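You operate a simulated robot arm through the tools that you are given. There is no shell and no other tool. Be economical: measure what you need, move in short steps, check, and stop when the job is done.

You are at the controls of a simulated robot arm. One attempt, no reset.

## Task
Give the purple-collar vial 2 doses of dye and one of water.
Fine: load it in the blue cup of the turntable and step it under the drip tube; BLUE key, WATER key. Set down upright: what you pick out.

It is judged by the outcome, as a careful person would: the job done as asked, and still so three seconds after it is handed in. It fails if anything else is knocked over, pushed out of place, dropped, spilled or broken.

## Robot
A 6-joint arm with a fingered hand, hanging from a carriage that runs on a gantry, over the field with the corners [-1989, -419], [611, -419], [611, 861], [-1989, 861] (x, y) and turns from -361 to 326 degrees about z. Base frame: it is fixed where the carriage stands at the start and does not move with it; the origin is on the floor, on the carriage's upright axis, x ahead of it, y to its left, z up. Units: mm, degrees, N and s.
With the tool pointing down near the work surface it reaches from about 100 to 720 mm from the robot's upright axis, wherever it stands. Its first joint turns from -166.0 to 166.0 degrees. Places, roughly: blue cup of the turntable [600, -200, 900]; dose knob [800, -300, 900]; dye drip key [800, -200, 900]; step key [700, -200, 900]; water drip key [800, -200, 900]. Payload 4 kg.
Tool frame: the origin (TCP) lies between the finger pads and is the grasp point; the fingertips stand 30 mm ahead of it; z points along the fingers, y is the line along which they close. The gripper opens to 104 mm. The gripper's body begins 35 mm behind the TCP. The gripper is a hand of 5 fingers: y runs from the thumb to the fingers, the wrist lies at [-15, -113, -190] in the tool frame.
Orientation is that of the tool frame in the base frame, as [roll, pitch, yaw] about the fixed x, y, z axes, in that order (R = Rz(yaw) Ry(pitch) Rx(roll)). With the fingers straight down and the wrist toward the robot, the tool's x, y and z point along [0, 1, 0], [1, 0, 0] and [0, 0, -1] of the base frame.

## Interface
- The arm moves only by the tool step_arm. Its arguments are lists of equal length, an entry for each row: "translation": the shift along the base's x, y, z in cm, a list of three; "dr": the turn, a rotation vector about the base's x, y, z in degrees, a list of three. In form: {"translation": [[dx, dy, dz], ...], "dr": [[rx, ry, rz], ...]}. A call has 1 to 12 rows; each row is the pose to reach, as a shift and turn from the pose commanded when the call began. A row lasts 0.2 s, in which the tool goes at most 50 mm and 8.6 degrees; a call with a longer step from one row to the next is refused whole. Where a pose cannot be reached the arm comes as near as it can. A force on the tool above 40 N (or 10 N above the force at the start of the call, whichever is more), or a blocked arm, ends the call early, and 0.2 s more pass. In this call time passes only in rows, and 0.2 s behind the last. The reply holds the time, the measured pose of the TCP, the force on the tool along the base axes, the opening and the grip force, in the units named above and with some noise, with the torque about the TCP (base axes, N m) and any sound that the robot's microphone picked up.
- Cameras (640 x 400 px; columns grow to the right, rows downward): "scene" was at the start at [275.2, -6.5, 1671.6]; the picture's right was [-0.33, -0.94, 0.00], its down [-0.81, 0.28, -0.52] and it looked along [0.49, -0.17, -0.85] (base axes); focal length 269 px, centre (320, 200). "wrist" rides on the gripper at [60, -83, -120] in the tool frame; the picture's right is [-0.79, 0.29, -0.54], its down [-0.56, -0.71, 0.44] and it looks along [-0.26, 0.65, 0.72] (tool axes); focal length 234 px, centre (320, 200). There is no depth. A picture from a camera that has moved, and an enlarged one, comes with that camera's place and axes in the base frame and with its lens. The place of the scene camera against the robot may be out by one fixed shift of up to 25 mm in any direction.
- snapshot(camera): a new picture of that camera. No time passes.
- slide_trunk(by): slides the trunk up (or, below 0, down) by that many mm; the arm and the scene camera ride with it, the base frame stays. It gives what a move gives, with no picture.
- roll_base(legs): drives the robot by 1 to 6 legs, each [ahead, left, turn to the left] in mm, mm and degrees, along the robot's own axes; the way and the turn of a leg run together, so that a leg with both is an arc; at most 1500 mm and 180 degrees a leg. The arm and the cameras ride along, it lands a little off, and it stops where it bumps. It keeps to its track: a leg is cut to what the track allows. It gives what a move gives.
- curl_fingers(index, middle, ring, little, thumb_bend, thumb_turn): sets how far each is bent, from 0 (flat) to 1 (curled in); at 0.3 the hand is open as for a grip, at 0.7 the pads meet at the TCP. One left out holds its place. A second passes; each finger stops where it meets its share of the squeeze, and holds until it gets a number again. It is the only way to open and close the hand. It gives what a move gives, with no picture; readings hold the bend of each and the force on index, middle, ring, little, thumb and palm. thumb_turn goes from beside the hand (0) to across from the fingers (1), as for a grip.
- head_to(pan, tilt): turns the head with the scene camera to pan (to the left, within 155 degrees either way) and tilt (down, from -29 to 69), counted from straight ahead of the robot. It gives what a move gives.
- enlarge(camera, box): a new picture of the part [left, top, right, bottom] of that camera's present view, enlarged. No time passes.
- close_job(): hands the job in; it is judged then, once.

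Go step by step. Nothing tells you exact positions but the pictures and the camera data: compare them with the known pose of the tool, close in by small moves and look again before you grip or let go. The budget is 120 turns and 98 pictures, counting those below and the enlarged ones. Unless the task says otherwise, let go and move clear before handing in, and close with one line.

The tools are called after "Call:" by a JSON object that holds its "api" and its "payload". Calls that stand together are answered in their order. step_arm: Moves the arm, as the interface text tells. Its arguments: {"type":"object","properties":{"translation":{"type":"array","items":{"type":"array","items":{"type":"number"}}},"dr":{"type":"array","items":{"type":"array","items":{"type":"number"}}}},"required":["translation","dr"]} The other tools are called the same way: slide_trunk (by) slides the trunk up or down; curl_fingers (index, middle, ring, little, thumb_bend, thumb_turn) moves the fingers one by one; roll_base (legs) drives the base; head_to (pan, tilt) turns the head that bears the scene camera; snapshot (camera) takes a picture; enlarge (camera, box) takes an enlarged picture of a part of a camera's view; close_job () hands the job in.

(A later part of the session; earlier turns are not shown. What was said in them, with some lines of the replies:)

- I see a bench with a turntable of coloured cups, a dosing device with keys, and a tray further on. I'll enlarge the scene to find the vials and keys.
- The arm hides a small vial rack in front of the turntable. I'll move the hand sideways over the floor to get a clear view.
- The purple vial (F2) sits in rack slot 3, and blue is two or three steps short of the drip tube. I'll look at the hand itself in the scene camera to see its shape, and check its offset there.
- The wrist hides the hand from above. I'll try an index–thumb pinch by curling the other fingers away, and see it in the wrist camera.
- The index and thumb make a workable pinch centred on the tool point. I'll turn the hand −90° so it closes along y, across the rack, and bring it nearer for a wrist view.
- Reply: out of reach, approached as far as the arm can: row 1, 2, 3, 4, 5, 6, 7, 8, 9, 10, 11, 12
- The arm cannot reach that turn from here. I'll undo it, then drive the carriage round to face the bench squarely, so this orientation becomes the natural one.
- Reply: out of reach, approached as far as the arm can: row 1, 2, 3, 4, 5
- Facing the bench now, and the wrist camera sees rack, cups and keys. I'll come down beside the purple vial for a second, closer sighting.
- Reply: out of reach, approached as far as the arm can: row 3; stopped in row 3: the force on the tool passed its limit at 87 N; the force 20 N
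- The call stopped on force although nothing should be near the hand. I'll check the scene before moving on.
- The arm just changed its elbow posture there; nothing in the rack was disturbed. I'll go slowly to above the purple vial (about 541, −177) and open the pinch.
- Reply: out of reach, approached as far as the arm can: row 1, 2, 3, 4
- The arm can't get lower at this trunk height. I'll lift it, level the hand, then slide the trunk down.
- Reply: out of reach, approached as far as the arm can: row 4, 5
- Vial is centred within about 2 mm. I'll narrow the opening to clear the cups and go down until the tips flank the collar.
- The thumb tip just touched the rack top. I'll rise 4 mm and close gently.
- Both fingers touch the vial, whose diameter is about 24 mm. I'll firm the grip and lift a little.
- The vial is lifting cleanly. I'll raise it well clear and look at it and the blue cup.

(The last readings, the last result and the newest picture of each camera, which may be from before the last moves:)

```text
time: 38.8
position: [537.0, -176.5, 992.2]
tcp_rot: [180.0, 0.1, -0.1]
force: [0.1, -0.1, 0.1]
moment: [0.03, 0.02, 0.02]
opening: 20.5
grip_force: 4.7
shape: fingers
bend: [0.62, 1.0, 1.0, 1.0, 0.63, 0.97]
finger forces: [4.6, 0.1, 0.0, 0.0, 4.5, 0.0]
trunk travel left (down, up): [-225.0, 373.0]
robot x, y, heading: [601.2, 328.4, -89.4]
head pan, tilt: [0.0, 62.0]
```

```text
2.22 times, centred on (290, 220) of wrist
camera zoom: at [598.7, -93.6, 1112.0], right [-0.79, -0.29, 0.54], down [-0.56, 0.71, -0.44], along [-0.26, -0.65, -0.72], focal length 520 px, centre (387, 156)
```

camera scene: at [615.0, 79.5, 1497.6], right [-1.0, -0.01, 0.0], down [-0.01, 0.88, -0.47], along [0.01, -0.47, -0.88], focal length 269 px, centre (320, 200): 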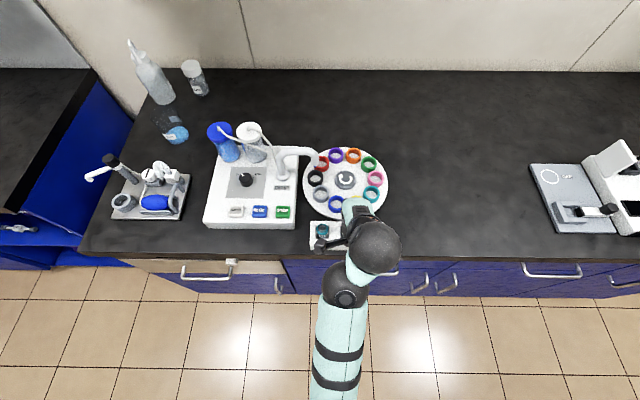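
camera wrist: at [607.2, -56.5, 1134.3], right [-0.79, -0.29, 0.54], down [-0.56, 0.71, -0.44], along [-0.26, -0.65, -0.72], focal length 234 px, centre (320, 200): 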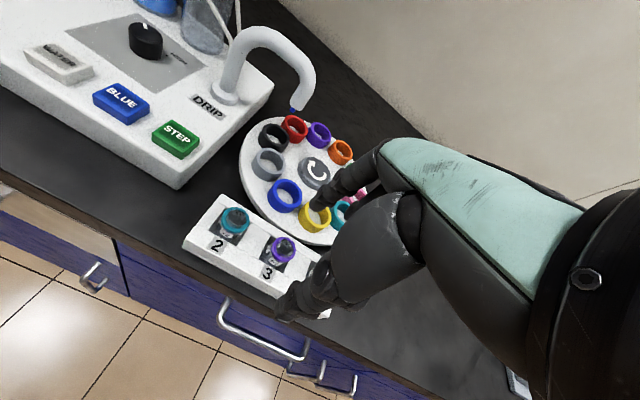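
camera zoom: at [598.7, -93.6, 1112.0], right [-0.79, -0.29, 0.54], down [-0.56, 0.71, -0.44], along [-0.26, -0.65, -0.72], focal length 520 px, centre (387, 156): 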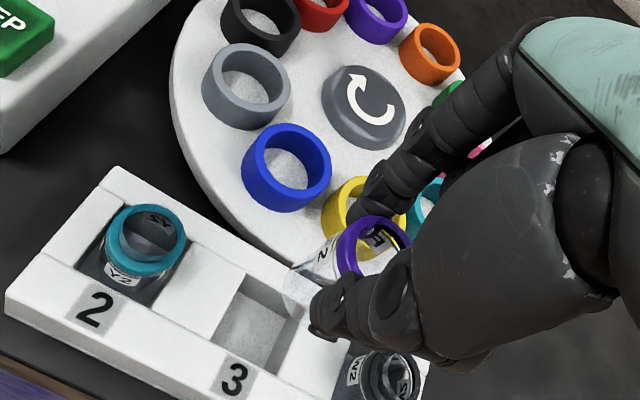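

Vial is held upright, about 7 mm in +x from the tool point. I'll carry it to above the blue cup (about 567, −253) for a refined sighting.

Call:
{"api": "step_arm", "payload": {"translation": [[0.5, -1.5, 0], [1, -3, 0], [1.5, -4.5, 0], [2, -6, 0], [2.3, -7, 0]], "dr": [[0, 0, 0], [0, 0, 0], [0, 0, 0], [0, 0, 0], [0, 0, 0]]}}

Call:
{"api": "enlarge", "payload": {"camera": "wrist", "box": [200, 170, 360, 330]}}

Call:
{"api": "snapshot", "payload": {"camera": "scene"}}

```text
time: 40.0
position: [561.3, -246.7, 993.3]
tcp_rot: [179.9, 0.1, 0.0]
force: [0.8, -0.5, 0.0]
moment: [0.01, 0.01, -0.01]
opening: 20.6
grip_force: 4.2
shape: fingers
bend: [0.62, 1.0, 1.0, 1.0, 0.63, 0.97]
finger forces: [4.7, 0.1, 0.0, 0.1, 4.4, 0.1]
trunk travel left (down, up): [-225.0, 373.0]
robot x, y, heading: [600.9, 327.3, -89.2]
head pan, tilt: [0.0, 62.0]
```

```text
2.50 times, centred on (280, 250) of wrist
camera zoom: at [622.7, -163.4, 1111.9], right [-0.79, -0.29, 0.54], down [-0.56, 0.71, -0.44], along [-0.26, -0.65, -0.72], focal length 585 px, centre (420, 75)
```

zoom: 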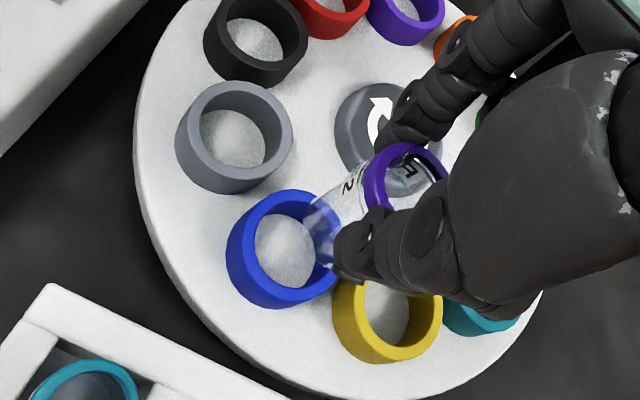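

```text
61 pictures are left
camera scene: at [615.0, 79.4, 1497.7], right [-1.0, -0.01, 0.0], down [-0.01, 0.88, -0.47], along [0.01, -0.47, -0.88], focal length 269 px, centre (320, 200)
```

scene: 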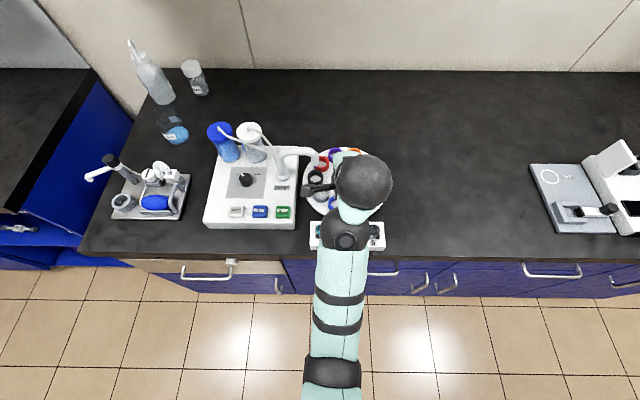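

Call:
{"api": "step_arm", "payload": {"translation": [[-0.15, -0.4, 0], [-0.15, -0.4, -1.2], [-0.15, -0.4, -2.4]], "dr": [[0, 0, 0], [0, 0, 0], [0, 0, 0]]}}

Call:
{"api": "enlarge", "payload": {"camera": "wrist", "box": [220, 180, 360, 320]}}

```text
time: 40.8
position: [559.5, -251.4, 969.8]
tcp_rot: [179.9, 0.0, 0.0]
force: [0.3, -0.7, -0.5]
moment: [0.0, 0.0, -0.01]
opening: 20.8
grip_force: 4.4
shape: fingers
bend: [0.62, 1.0, 1.0, 1.0, 0.63, 0.97]
finger forces: [4.7, 0.0, 0.1, 0.0, 4.5, 0.1]
trunk travel left (down, up): [-225.0, 373.0]
robot x, y, heading: [597.6, 331.8, -89.3]
head pan, tilt: [0.0, 62.0]
```

```text
2.86 times, centred on (290, 250) of wrist
camera zoom: at [621.0, -167.6, 1088.1], right [-0.79, -0.29, 0.54], down [-0.56, 0.71, -0.44], along [-0.26, -0.65, -0.72], focal length 669 px, centre (406, 57)
```

zoom: 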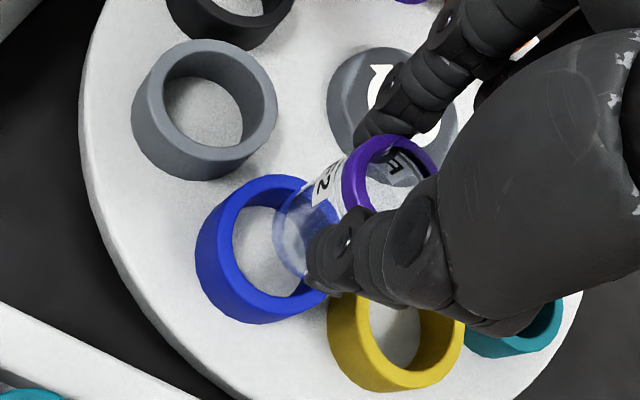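

Call:
{"api": "step_arm", "payload": {"translation": [[0.2, -0.1, -0.8], [0.2, -0.1, -1.6]], "dr": [[0, 0, 0], [0, 0, 0]]}}

Call:
{"api": "enlarge", "payload": {"camera": "wrist", "box": [240, 190, 360, 310]}}

```text
time: 41.4
position: [562.4, -251.1, 952.1]
tcp_rot: [179.8, 0.0, 0.0]
force: [0.5, -0.3, 0.0]
moment: [-0.01, -0.02, 0.01]
opening: 20.9
grip_force: 4.7
shape: fingers
bend: [0.62, 1.0, 1.0, 1.0, 0.63, 0.97]
finger forces: [4.7, 0.0, 0.1, 0.1, 4.5, 0.1]
trunk travel left (down, up): [-225.0, 373.0]
robot x, y, heading: [603.1, 330.2, -89.4]
head pan, tilt: [0.0, 62.0]
```

```text
3.33 times, centred on (300, 250) of wrist
camera zoom: at [623.0, -168.3, 1072.1], right [-0.79, -0.29, 0.54], down [-0.56, 0.71, -0.44], along [-0.26, -0.65, -0.72], focal length 781 px, centre (387, 33)
```

zoom: 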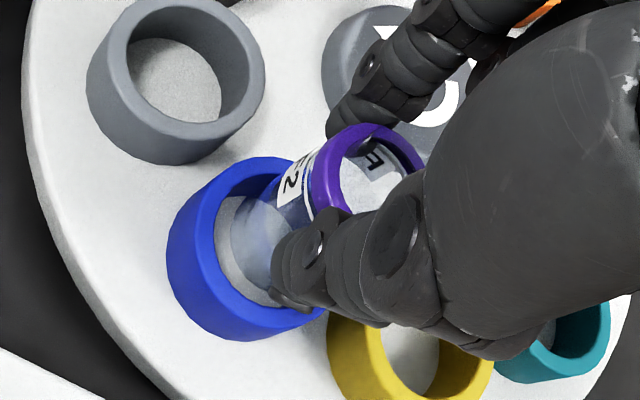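

Call:
{"api": "step_arm", "payload": {"translation": [[0.2, -0.2, -0.4], [0.2, -0.2, -0.9]], "dr": [[0, 0, 0], [0, 0, 0]]}}

Call:
{"api": "enlarge", "payload": {"camera": "wrist", "box": [240, 190, 360, 310]}}

```text
time: 42.0
position: [564.8, -253.7, 943.8]
tcp_rot: [179.9, -0.1, 0.1]
force: [-0.2, 0.1, 0.1]
moment: [0.01, 0.04, 0.01]
opening: 20.6
grip_force: 3.9
shape: fingers
bend: [0.62, 1.0, 1.0, 1.0, 0.63, 0.97]
finger forces: [4.7, 0.0, 0.1, 0.0, 4.5, 0.1]
trunk travel left (down, up): [-225.0, 373.0]
robot x, y, heading: [598.9, 327.5, -89.0]
head pan, tilt: [0.0, 62.0]
```

```text
3.33 times, centred on (300, 250) of wrist
camera zoom: at [625.1, -170.4, 1063.4], right [-0.79, -0.29, 0.54], down [-0.56, 0.71, -0.44], along [-0.26, -0.65, -0.72], focal length 781 px, centre (387, 33)
```

zoom: 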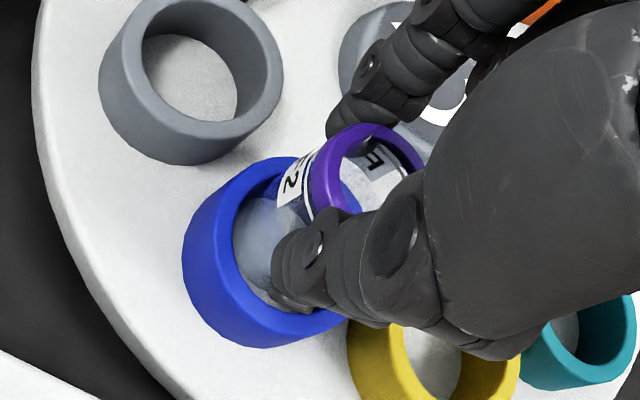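

The vial's axis now projects onto the cup's centre. I'll lower it gently to the cup floor.

Call:
{"api": "step_arm", "payload": {"translation": [[0, 0, -0.3], [0, 0, -0.6], [0, 0, -0.9]], "dr": [[0, 0, 0], [0, 0, 0], [0, 0, 0]]}}

Call:
{"api": "enlarge", "payload": {"camera": "wrist", "box": [240, 190, 360, 310]}}

```text
time: 42.8
position: [565.2, -254.7, 935.5]
tcp_rot: [179.8, 0.0, 0.0]
force: [0.7, 1.0, 4.1]
moment: [0.04, -0.03, 0.01]
opening: 20.2
grip_force: 5.3
shape: fingers
bend: [0.63, 1.0, 1.0, 1.0, 0.63, 0.97]
finger forces: [5.0, 0.1, 0.0, 0.0, 6.5, 0.0]
trunk travel left (down, up): [-225.0, 373.0]
robot x, y, heading: [599.7, 327.4, -89.2]
head pan, tilt: [0.0, 62.0]
```

```text
3.33 times, centred on (300, 250) of wrist
camera zoom: at [625.1, -170.5, 1054.4], right [-0.79, -0.29, 0.54], down [-0.56, 0.7, -0.44], along [-0.26, -0.65, -0.72], focal length 781 px, centre (387, 33)
```

zoom: 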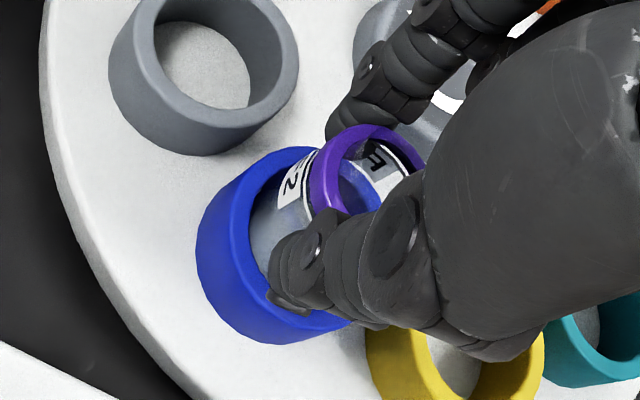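

Light contact at just the height expected for the cup floor. I'll open gently and check it stays upright.

Call:
{"api": "curl_fingers", "payload": {"index": 0.58, "thumb_bend": 0.58}}

Call:
{"api": "curl_fingers", "payload": {"index": 0.52, "thumb_bend": 0.52}}

Call:
{"api": "enlarge", "payload": {"camera": "wrist", "box": [240, 190, 360, 310]}}

```text
time: 43.8
position: [565.0, -254.6, 933.8]
tcp_rot: [179.9, 0.0, 0.0]
force: [-0.1, 1.0, 0.2]
moment: [0.01, 0.0, -0.07]
opening: 33.5
grip_force: 0.0
shape: fingers
bend: [0.57, 1.0, 1.0, 1.0, 0.57, 0.97]
finger forces: [0.1, 0.0, 0.0, 0.1, 0.1, 0.0]
trunk travel left (down, up): [-225.0, 373.0]
robot x, y, heading: [600.1, 328.1, -89.4]
head pan, tilt: [0.0, 62.0]
```

```text
time: 44.8
position: [565.5, -254.4, 933.2]
tcp_rot: [179.9, -0.1, 0.0]
force: [0.0, -0.7, -0.3]
moment: [0.0, 0.0, -0.02]
opening: 46.4
grip_force: 0.0
shape: fingers
bend: [0.52, 1.0, 1.0, 1.0, 0.52, 0.97]
finger forces: [0.1, 0.0, 0.1, 0.0, 0.0, 0.1]
trunk travel left (down, up): [-225.0, 373.0]
robot x, y, heading: [601.8, 325.5, -89.2]
head pan, tilt: [0.0, 62.0]
```

```text
3.33 times, centred on (300, 250) of wrist
camera zoom: at [624.9, -170.4, 1053.8], right [-0.79, -0.29, 0.54], down [-0.56, 0.71, -0.44], along [-0.26, -0.65, -0.72], focal length 781 px, centre (387, 33)
```

zoom: 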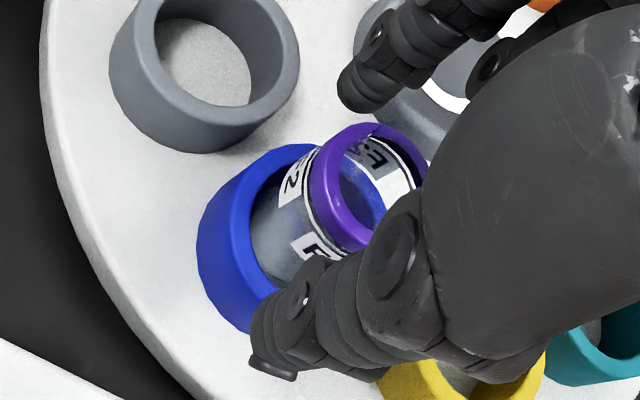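

The vial stands upright in the blue cup. I'll lift straight up and look at the keys.

Call:
{"api": "step_arm", "payload": {"translation": [[0, 0, 1.5], [0, 0, 3], [0, 0, 5], [0, 2, 6], [0, 5, 6], [1.5, 8, 6], [3, 11, 6]], "dr": [[0, 0, 0], [0, 0, 0], [0, 0, 0], [0, 0, 0], [0, 0, 0], [0, 0, 0], [0, 0, 0]]}}

Call:
{"api": "snapshot", "payload": {"camera": "wrist"}}

Call:
{"api": "enlarge", "payload": {"camera": "scene", "box": [190, 110, 400, 260]}}

```text
time: 46.4
position: [595.6, -143.7, 994.4]
tcp_rot: [179.9, -0.1, -0.1]
force: [-0.5, 0.2, -0.2]
moment: [-0.02, 0.01, 0.04]
opening: 46.5
grip_force: 0.2
shape: fingers
bend: [0.52, 1.0, 1.0, 1.0, 0.52, 0.97]
finger forces: [0.0, 0.0, 0.1, 0.1, 0.0, 0.0]
trunk travel left (down, up): [-225.0, 373.0]
robot x, y, heading: [600.4, 328.7, -89.3]
head pan, tilt: [0.0, 62.0]
```

```text
55 pictures are left
camera wrist: at [655.3, -60.5, 1114.3], right [-0.79, -0.29, 0.54], down [-0.56, 0.71, -0.44], along [-0.26, -0.65, -0.72], focal length 234 px, centre (320, 200)
```

wrist: 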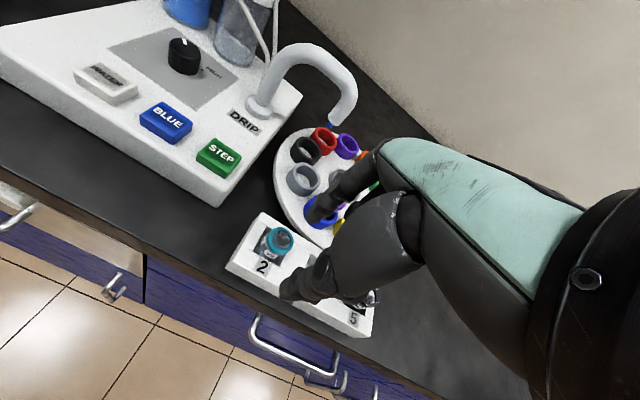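

```text
2.67 times, centred on (295, 185) of scene
camera zoom: at [615.1, 79.7, 1497.6], right [-1.0, -0.01, 0.0], down [-0.01, 0.88, -0.47], along [0.01, -0.47, -0.88], focal length 717 px, centre (387, 240)
```

zoom: 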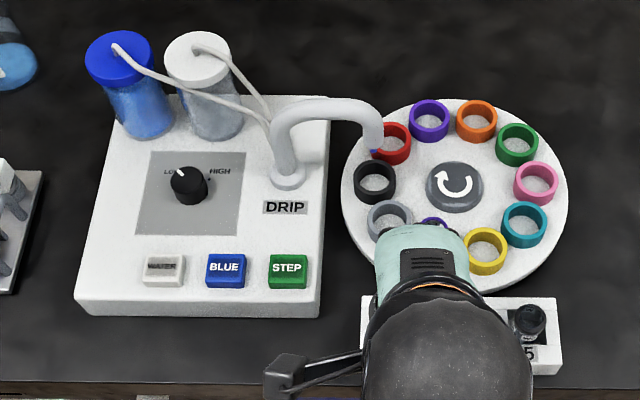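

Call:
{"api": "curl_fingers", "payload": {"index": 0.7, "thumb_bend": 0.7}}

Call:
{"api": "enlarge", "payload": {"camera": "scene", "box": [225, 150, 295, 220]}}

Call:
{"api": "enlarge", "payload": {"camera": "wrist", "box": [60, 20, 360, 220]}}

```text
time: 47.4
position: [593.6, -144.7, 994.9]
tcp_rot: [179.8, -0.1, 0.0]
force: [0.1, -0.2, -0.1]
moment: [-0.06, 0.02, -0.03]
opening: 1.6
grip_force: 0.1
shape: fingers
bend: [0.7, 1.0, 1.0, 1.0, 0.7, 0.97]
finger forces: [0.1, 0.0, 0.1, 0.0, 0.0, 0.1]
trunk travel left (down, up): [-225.0, 373.0]
robot x, y, heading: [599.7, 329.0, -88.9]
head pan, tilt: [0.0, 62.0]
```

```text
5.71 times, centred on (260, 185) of scene
camera zoom: at [615.0, 79.5, 1497.6], right [-1.0, -0.01, 0.0], down [-0.01, 0.88, -0.47], along [0.01, -0.47, -0.88], focal length 1537 px, centre (663, 286)
```

zoom: 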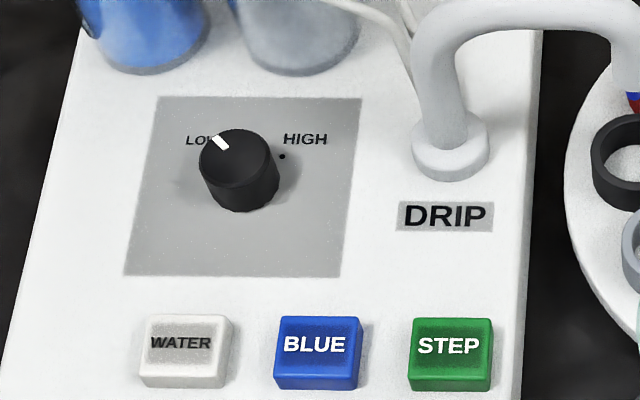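

```text
2.00 times, centred on (210, 120) of wrist
camera zoom: at [655.0, -61.2, 1114.4], right [-0.79, -0.29, 0.54], down [-0.56, 0.71, -0.44], along [-0.26, -0.65, -0.72], focal length 468 px, centre (540, 360)
```

zoom: 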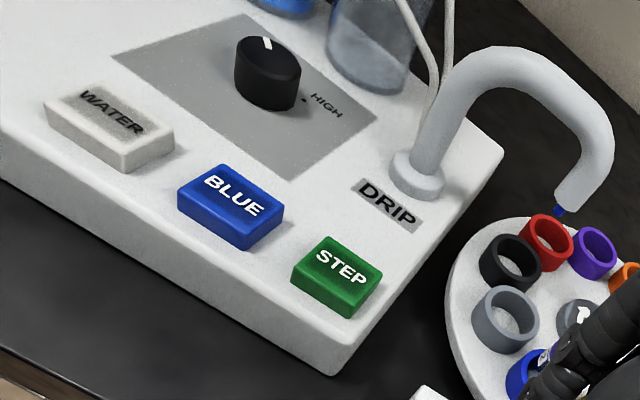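

The knob stands on LOW and stays there. STEP's cap is at about (700, −224, 898); I'll bring the closed fingertips above it.

Call:
{"api": "step_arm", "payload": {"translation": [[3, -1, 0], [6, -3, 0], [9, -5, 0], [10.1, -7.8, 0], [10.1, -7.8, -2], [10.1, -7.8, -4]], "dr": [[0, 0, 0], [0, 0, 0], [0, 0, 0], [0, 0, 0], [0, 0, 0], [0, 0, 0]]}}

Call:
{"api": "snapshot", "payload": {"camera": "wrist"}}

Call:
{"api": "enlarge", "payload": {"camera": "scene", "box": [190, 110, 400, 260]}}

```text
time: 48.8
position: [696.3, -221.4, 954.6]
tcp_rot: [179.9, 0.0, -0.2]
force: [0.6, 0.6, -0.2]
moment: [0.01, 0.02, 0.03]
opening: 1.6
grip_force: 0.1
shape: fingers
bend: [0.7, 1.0, 1.0, 1.0, 0.7, 0.97]
finger forces: [0.0, 0.0, 0.0, 0.0, 0.1, 0.0]
trunk travel left (down, up): [-225.0, 373.0]
robot x, y, heading: [600.5, 327.8, -89.0]
head pan, tilt: [0.0, 62.0]
```

```text
51 pictures are left
camera wrist: at [757.3, -138.1, 1074.1], right [-0.79, -0.29, 0.54], down [-0.56, 0.71, -0.44], along [-0.26, -0.65, -0.72], focal length 234 px, centre (320, 200)
```

wrist: 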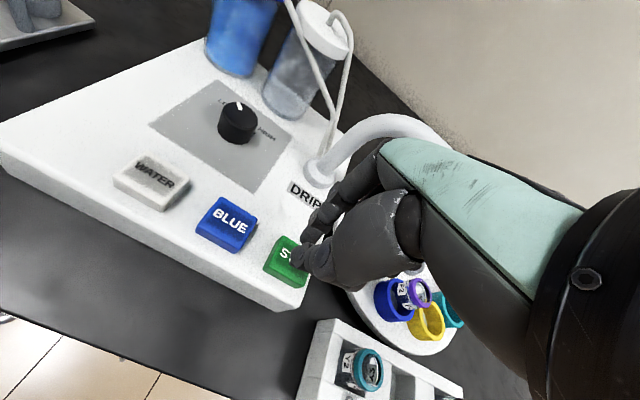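

```text
2.67 times, centred on (295, 185) of scene
camera zoom: at [614.9, 79.6, 1497.6], right [-1.0, -0.01, 0.0], down [-0.01, 0.88, -0.47], along [0.01, -0.47, -0.88], focal length 717 px, centre (387, 240)
```

zoom: 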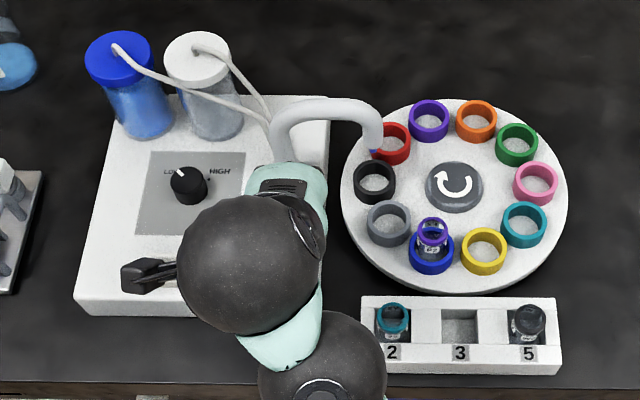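

Call:
{"api": "step_arm", "payload": {"translation": [[0, 0, -0.8], [0, 0, -1.6], [0, 0, -2.1], [0, 0, -2.4]], "dr": [[0, 0, 0], [0, 0, 0], [0, 0, 0], [0, 0, 0]]}}

Call:
{"api": "enlarge", "payload": {"camera": "wrist", "box": [240, 190, 400, 350]}}

```text
time: 49.8
position: [695.6, -222.8, 931.8]
tcp_rot: [179.6, 0.0, 0.0]
force: [0.0, 4.8, 16.3]
moment: [0.35, -0.11, 0.07]
opening: 2.9
grip_force: 8.5
shape: fingers
bend: [0.7, 1.0, 1.0, 1.0, 0.7, 0.97]
finger forces: [0.0, 0.0, 0.0, 0.1, 16.8, 0.0]
trunk travel left (down, up): [-225.0, 373.0]
robot x, y, heading: [603.1, 328.2, -89.1]
head pan, tilt: [0.0, 62.0]
heard: click
```

```text
2.50 times, centred on (320, 270) of wrist
camera zoom: at [756.4, -139.5, 1052.1], right [-0.79, -0.28, 0.54], down [-0.56, 0.7, -0.44], along [-0.26, -0.65, -0.71], focal length 585 px, centre (320, 25)
```

zoom: 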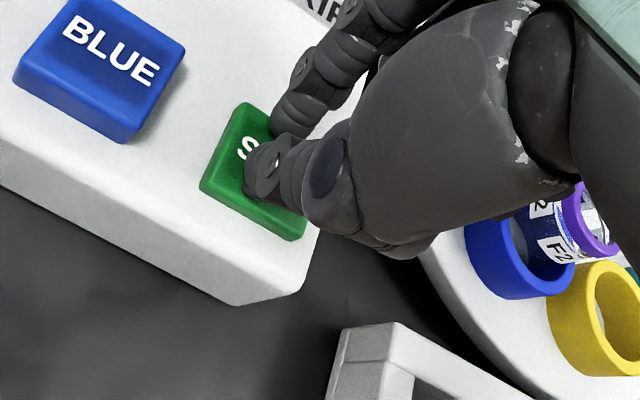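

A click. I'll lift off and see how far the table turned.

Call:
{"api": "step_arm", "payload": {"translation": [[0, 0, 0.6], [0, 0, 1.4], [0, 0, 1.4], [0, 0, 1.4], [0, 0, 1.4]], "dr": [[0, 0, 0], [0, 0, 0], [0, 0, 0], [0, 0, 0], [0, 0, 0]]}}

Call:
{"api": "enlarge", "payload": {"camera": "scene", "box": [190, 110, 400, 260]}}

```text
time: 51.0
position: [695.4, -222.3, 944.8]
tcp_rot: [179.9, 0.1, 0.0]
force: [-0.6, -0.3, 0.1]
moment: [-0.02, 0.03, 0.02]
opening: 1.1
grip_force: 0.0
shape: fingers
bend: [0.7, 1.0, 1.0, 1.0, 0.7, 0.97]
finger forces: [0.0, 0.1, 0.0, 0.0, 0.0, 0.0]
trunk travel left (down, up): [-225.0, 373.0]
robot x, y, heading: [600.7, 328.8, -89.2]
head pan, tilt: [0.0, 62.0]
```

```text
2.67 times, centred on (295, 185) of scene
camera zoom: at [615.0, 79.4, 1497.6], right [-1.0, -0.01, 0.0], down [-0.01, 0.88, -0.47], along [0.01, -0.47, -0.88], focal length 717 px, centre (387, 240)
```

zoom: 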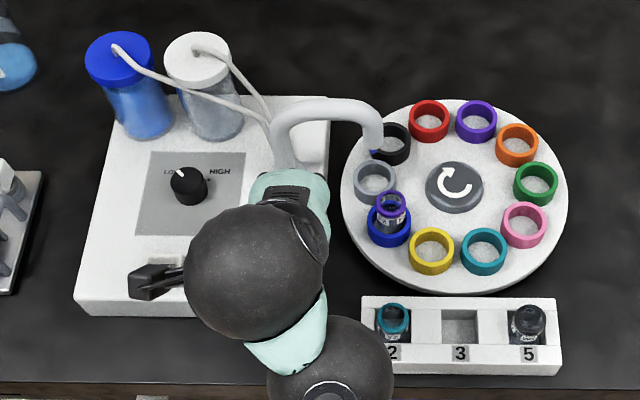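

One press moved one cup, clockwise. Both views put the tip over the slot where grey is now, so one more press.

Call:
{"api": "step_arm", "payload": {"translation": [[0, 0, -0.7], [0, 0, -1.1], [0, 0, -1.4]], "dr": [[0, 0, 0], [0, 0, 0], [0, 0, 0]]}}

Call:
{"api": "step_arm", "payload": {"translation": [[0, 0, 0.7], [0, 0, 1.5], [0, 0, 3], [0, 0, 4], [0, 0, 4], [0, 0, 4]], "dr": [[0, 0, 0], [0, 0, 0], [0, 0, 0], [0, 0, 0], [0, 0, 0], [0, 0, 0]]}}

Call:
{"api": "enlarge", "payload": {"camera": "scene", "box": [260, 130, 400, 230]}}

Call:
{"api": "snapshot", "payload": {"camera": "wrist"}}

```text
time: 51.8
position: [695.8, -221.3, 931.9]
tcp_rot: [179.6, 0.0, 0.0]
force: [0.1, 3.3, 16.7]
moment: [0.36, -0.16, 0.03]
opening: 1.5
grip_force: 8.4
shape: fingers
bend: [0.7, 1.0, 1.0, 1.0, 0.7, 0.97]
finger forces: [0.1, 0.0, 0.1, 0.0, 15.7, 0.0]
trunk travel left (down, up): [-225.0, 373.0]
robot x, y, heading: [603.5, 325.7, -89.1]
head pan, tilt: [0.0, 62.0]
heard: click
```

```text
time: 53.2
position: [694.6, -221.3, 971.8]
tcp_rot: [179.9, 0.1, 0.1]
force: [-0.6, 0.0, 0.0]
moment: [0.0, -0.01, -0.03]
opening: 0.9
grip_force: 0.1
shape: fingers
bend: [0.7, 1.0, 1.0, 1.0, 0.7, 0.97]
finger forces: [0.1, 0.1, 0.0, 0.0, 0.0, 0.1]
trunk travel left (down, up): [-225.0, 373.0]
robot x, y, heading: [601.2, 330.0, -89.5]
head pan, tilt: [0.0, 62.0]
```

```text
4.00 times, centred on (330, 180) of scene
camera zoom: at [615.0, 79.5, 1497.6], right [-1.0, -0.01, 0.0], down [-0.01, 0.88, -0.47], along [0.01, -0.47, -0.88], focal length 1076 px, centre (280, 280)
```

zoom: 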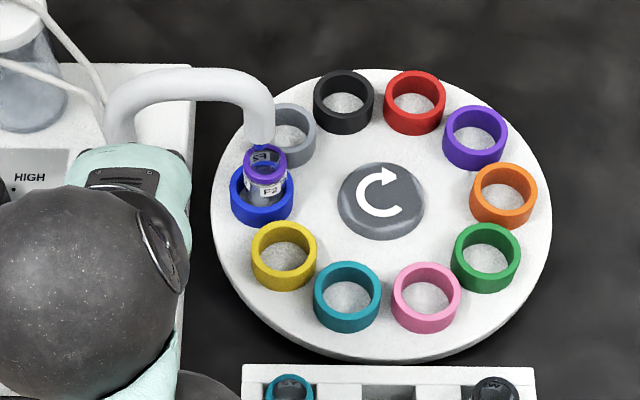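

```text
46 pictures are left
camera wrist: at [756.1, -138.5, 1091.8], right [-0.79, -0.29, 0.54], down [-0.56, 0.71, -0.44], along [-0.26, -0.65, -0.72], focal length 234 px, centre (320, 200)
```

wrist: 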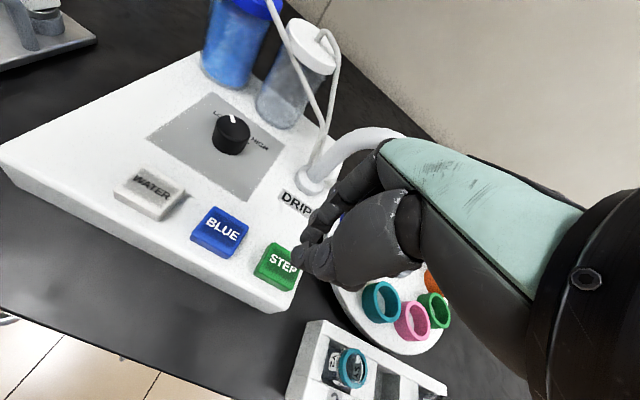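

The vial mouth is now right under the drip tip. Next I'll go over BLUE, 58 mm along x, and press once.

Call:
{"api": "step_arm", "payload": {"translation": [[3, 0, 0], [5.8, 0, 0], [5.8, 0, -2], [5.8, 0, -3]], "dr": [[0, 0, 0], [0, 0, 0], [0, 0, 0], [0, 0, 0]]}}

Call:
{"api": "enlarge", "payload": {"camera": "wrist", "box": [200, 170, 360, 330]}}

```text
time: 54.2
position: [753.4, -223.0, 940.4]
tcp_rot: [179.9, 0.0, 0.0]
force: [-0.7, -0.2, -0.4]
moment: [-0.01, 0.02, 0.0]
opening: 1.1
grip_force: 0.0
shape: fingers
bend: [0.7, 1.0, 1.0, 1.0, 0.7, 0.97]
finger forces: [0.1, 0.0, 0.1, 0.0, 0.1, 0.0]
trunk travel left (down, up): [-225.0, 373.0]
robot x, y, heading: [603.8, 329.8, -89.1]
head pan, tilt: [0.0, 62.0]
```

```text
2.50 times, centred on (280, 250) of wrist
camera zoom: at [814.1, -138.6, 1060.0], right [-0.79, -0.29, 0.54], down [-0.56, 0.71, -0.44], along [-0.26, -0.65, -0.72], focal length 585 px, centre (420, 75)
```

zoom: 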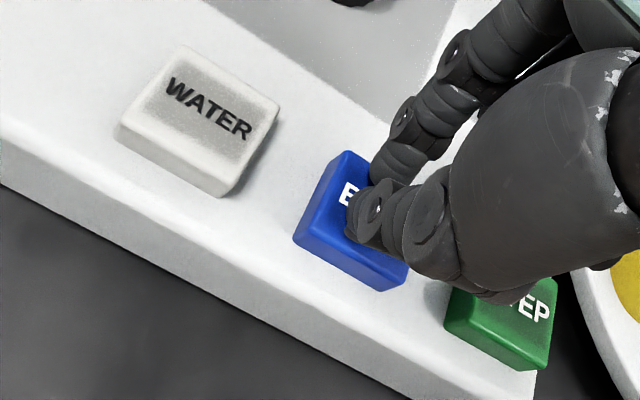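

Call:
{"api": "step_arm", "payload": {"translation": [[0, 0, -0.5], [0, 0, -0.9], [0, 0, -0.2], [0, 0, 0.4], [0, 0, 0.4], [0, 0, 0.4], [0, 0, 0.4]], "dr": [[0, 0, 0], [0, 0, 0], [0, 0, 0], [0, 0, 0], [0, 0, 0], [0, 0, 0], [0, 0, 0]]}}

Call:
{"api": "enlarge", "payload": {"camera": "scene", "box": [290, 140, 360, 210]}}

```text
time: 55.8
position: [752.7, -220.9, 944.5]
tcp_rot: [179.9, 0.0, 0.0]
force: [-0.3, 0.3, 0.0]
moment: [0.01, 0.01, -0.02]
opening: 1.1
grip_force: 0.1
shape: fingers
bend: [0.7, 1.0, 1.0, 1.0, 0.7, 0.97]
finger forces: [0.0, 0.0, 0.1, 0.0, 0.1, 0.0]
trunk travel left (down, up): [-225.0, 373.0]
robot x, y, heading: [601.0, 325.5, -89.2]
head pan, tilt: [0.0, 62.0]
heard: click
```

```text
5.71 times, centred on (325, 175) of scene
camera zoom: at [615.0, 79.5, 1497.6], right [-1.0, -0.01, 0.0], down [-0.01, 0.88, -0.47], along [0.01, -0.47, -0.88], focal length 1537 px, centre (291, 343)
```

zoom: 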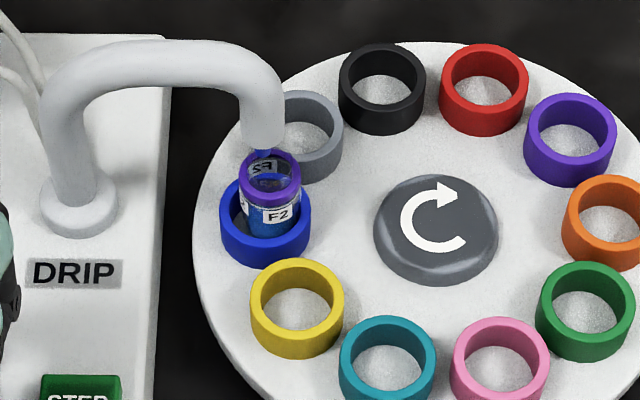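

One click and dye is in the vial. Second BLUE press.

Call:
{"api": "step_arm", "payload": {"translation": [[0, 0, 0], [0, 0, -0.6], [0, 0, -1.0], [0, 0, -1.3], [0, 0, -0.5], [0, 0, 0], [0, 0, 0], [0, 0, 0], [0, 0, 0]], "dr": [[0, 0, 0], [0, 0, 0], [0, 0, 0], [0, 0, 0], [0, 0, 0], [0, 0, 0], [0, 0, 0], [0, 0, 0], [0, 0, 0]]}}

Call:
{"api": "enlarge", "payload": {"camera": "scene", "box": [290, 140, 360, 210]}}

```text
time: 57.8
position: [752.8, -221.9, 943.1]
tcp_rot: [179.9, 0.0, 0.0]
force: [-0.3, 0.1, -0.4]
moment: [0.02, 0.0, 0.04]
opening: 0.9
grip_force: 0.0
shape: fingers
bend: [0.7, 1.0, 1.0, 1.0, 0.7, 0.97]
finger forces: [0.1, 0.0, 0.0, 0.1, 0.0, 0.0]
trunk travel left (down, up): [-225.0, 373.0]
robot x, y, heading: [596.3, 331.2, -89.0]
head pan, tilt: [0.0, 62.0]
heard: click
```

```text
5.71 times, centred on (325, 175) of scene
camera zoom: at [615.0, 79.5, 1497.6], right [-1.0, -0.01, 0.0], down [-0.01, 0.88, -0.47], along [0.01, -0.47, -0.88], focal length 1537 px, centre (291, 343)
```

zoom: 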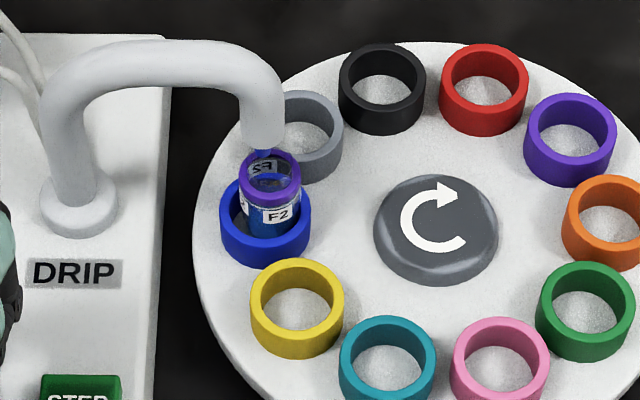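

Second dose clicked in. Now WATER: up, along 58 mm, and check alignment.

Call:
{"api": "step_arm", "payload": {"translation": [[0, 0, 2], [3, 0, 2.5], [5.9, 0, 2.5], [5.9, 0, 0.5]], "dr": [[0, 0, 0], [0, 0, 0], [0, 0, 0], [0, 0, 0]]}}

Call:
{"api": "enlarge", "payload": {"camera": "wrist", "box": [200, 170, 360, 330]}}

```text
time: 58.8
position: [812.2, -221.6, 949.3]
tcp_rot: [180.0, 0.0, -0.1]
force: [-0.8, 1.1, -0.1]
moment: [0.0, -0.01, -0.03]
opening: 0.9
grip_force: 0.0
shape: fingers
bend: [0.7, 1.0, 1.0, 1.0, 0.7, 0.97]
finger forces: [0.0, 0.0, 0.1, 0.0, 0.0, 0.0]
trunk travel left (down, up): [-225.0, 373.0]
robot x, y, heading: [601.7, 329.9, -89.2]
head pan, tilt: [0.0, 62.0]
```

```text
2.50 times, centred on (280, 250) of wrist
camera zoom: at [872.2, -138.0, 1069.2], right [-0.79, -0.29, 0.54], down [-0.56, 0.71, -0.44], along [-0.26, -0.65, -0.72], focal length 585 px, centre (420, 75)
```

zoom: 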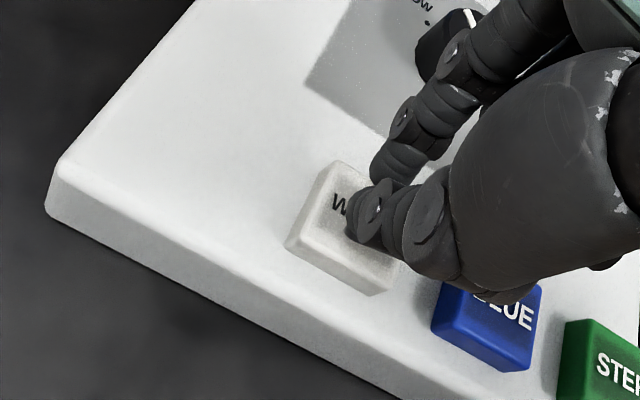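

Call:
{"api": "step_arm", "payload": {"translation": [[0, 0, -0.8], [0, 0, -1.4], [0, 0, -1.85], [0, 0, -1.0], [0, 0, 0], [0, 0, 1], [0, 0, 2], [0, 0, 3], [0, 0, 3]], "dr": [[0, 0, 0], [0, 0, 0], [0, 0, 0], [0, 0, 0], [0, 0, 0], [0, 0, 0], [0, 0, 0], [0, 0, 0], [0, 0, 0]]}}

Call:
{"api": "enlarge", "payload": {"camera": "scene", "box": [290, 140, 360, 210]}}

```text
time: 60.8
position: [812.8, -221.7, 979.9]
tcp_rot: [179.8, 0.1, 0.0]
force: [-0.3, -0.5, 0.7]
moment: [0.01, 0.0, 0.0]
opening: 1.4
grip_force: 0.1
shape: fingers
bend: [0.7, 1.0, 1.0, 1.0, 0.7, 0.97]
finger forces: [0.0, 0.1, 0.0, 0.0, 0.0, 0.0]
trunk travel left (down, up): [-225.0, 373.0]
robot x, y, heading: [598.9, 329.2, -89.2]
head pan, tilt: [0.0, 62.0]
heard: click
```

```text
5.71 times, centred on (325, 175) of scene
camera zoom: at [615.0, 79.5, 1497.6], right [-1.0, -0.01, 0.0], down [-0.01, 0.88, -0.47], along [0.01, -0.47, -0.88], focal length 1537 px, centre (291, 343)
```

zoom: 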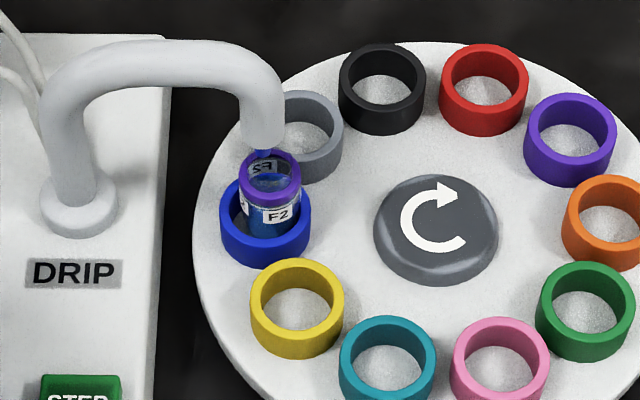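

Two dye doses and one of water are in, and the vial stands upright in its cup. I'll draw the hand back clear of the bench and take a last look.

Call:
{"api": "step_arm", "payload": {"translation": [[0, 2, 1], [-1, 5, 2], [-3, 8, 2], [-5, 11, 2], [-7, 14, 2]], "dr": [[0, 0, 0], [0, 0, 0], [0, 0, 0], [0, 0, 0], [0, 0, 0]]}}

Call:
{"api": "snapshot", "payload": {"camera": "scene"}}

Call:
{"api": "enlarge", "payload": {"camera": "scene", "box": [190, 110, 400, 260]}}

```text
time: 62.0
position: [737.6, -85.6, 985.2]
tcp_rot: [179.7, -0.1, 0.0]
force: [0.0, -0.5, -0.1]
moment: [0.0, 0.01, 0.01]
opening: 1.7
grip_force: 0.1
shape: fingers
bend: [0.7, 1.0, 1.0, 1.0, 0.7, 0.97]
finger forces: [0.1, 0.0, 0.0, 0.0, 0.0, 0.0]
out of reach, approached as far as the arm can: row 4, 5
trunk travel left (down, up): [-225.0, 373.0]
robot x, y, heading: [599.5, 325.2, -89.2]
head pan, tilt: [0.0, 62.0]
```

```text
40 pictures are left
camera scene: at [614.8, 79.7, 1497.6], right [-1.0, -0.01, 0.0], down [-0.01, 0.88, -0.47], along [0.01, -0.47, -0.88], focal length 269 px, centre (320, 200)
```

scene: 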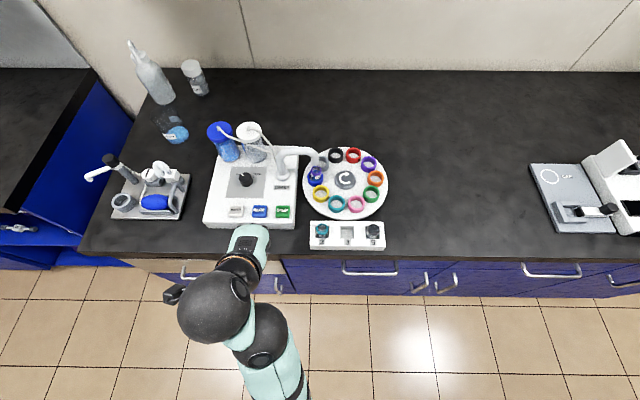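

```text
2.67 times, centred on (295, 185) of scene
camera zoom: at [614.8, 79.7, 1497.6], right [-1.0, -0.01, 0.0], down [-0.01, 0.88, -0.47], along [0.01, -0.47, -0.88], focal length 717 px, centre (387, 240)
```

zoom: 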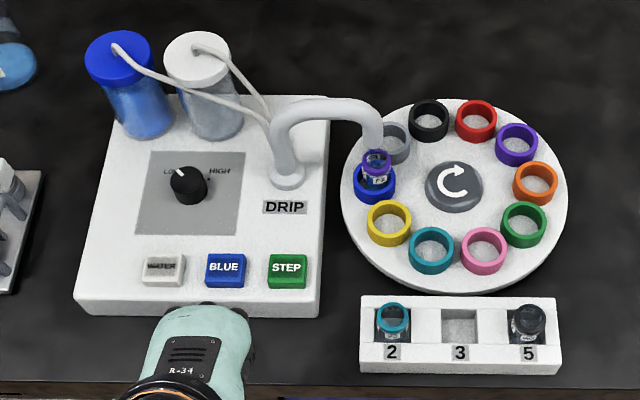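

All is in order: the vial stands upright in the blue cup under the tube, the knob is still on LOW, the rest is undisturbed and the hand is clear. I'm handing it in.

Call:
{"api": "close_job", "payload": {}}

```text
The job is handed in.
```

I gave the purple-collar vial (F2) two BLUE presses and one WATER press with the knob left on LOW; each press gave one click. It stands upright in the blue cup under the drip tube, and nothing else was disturbed.
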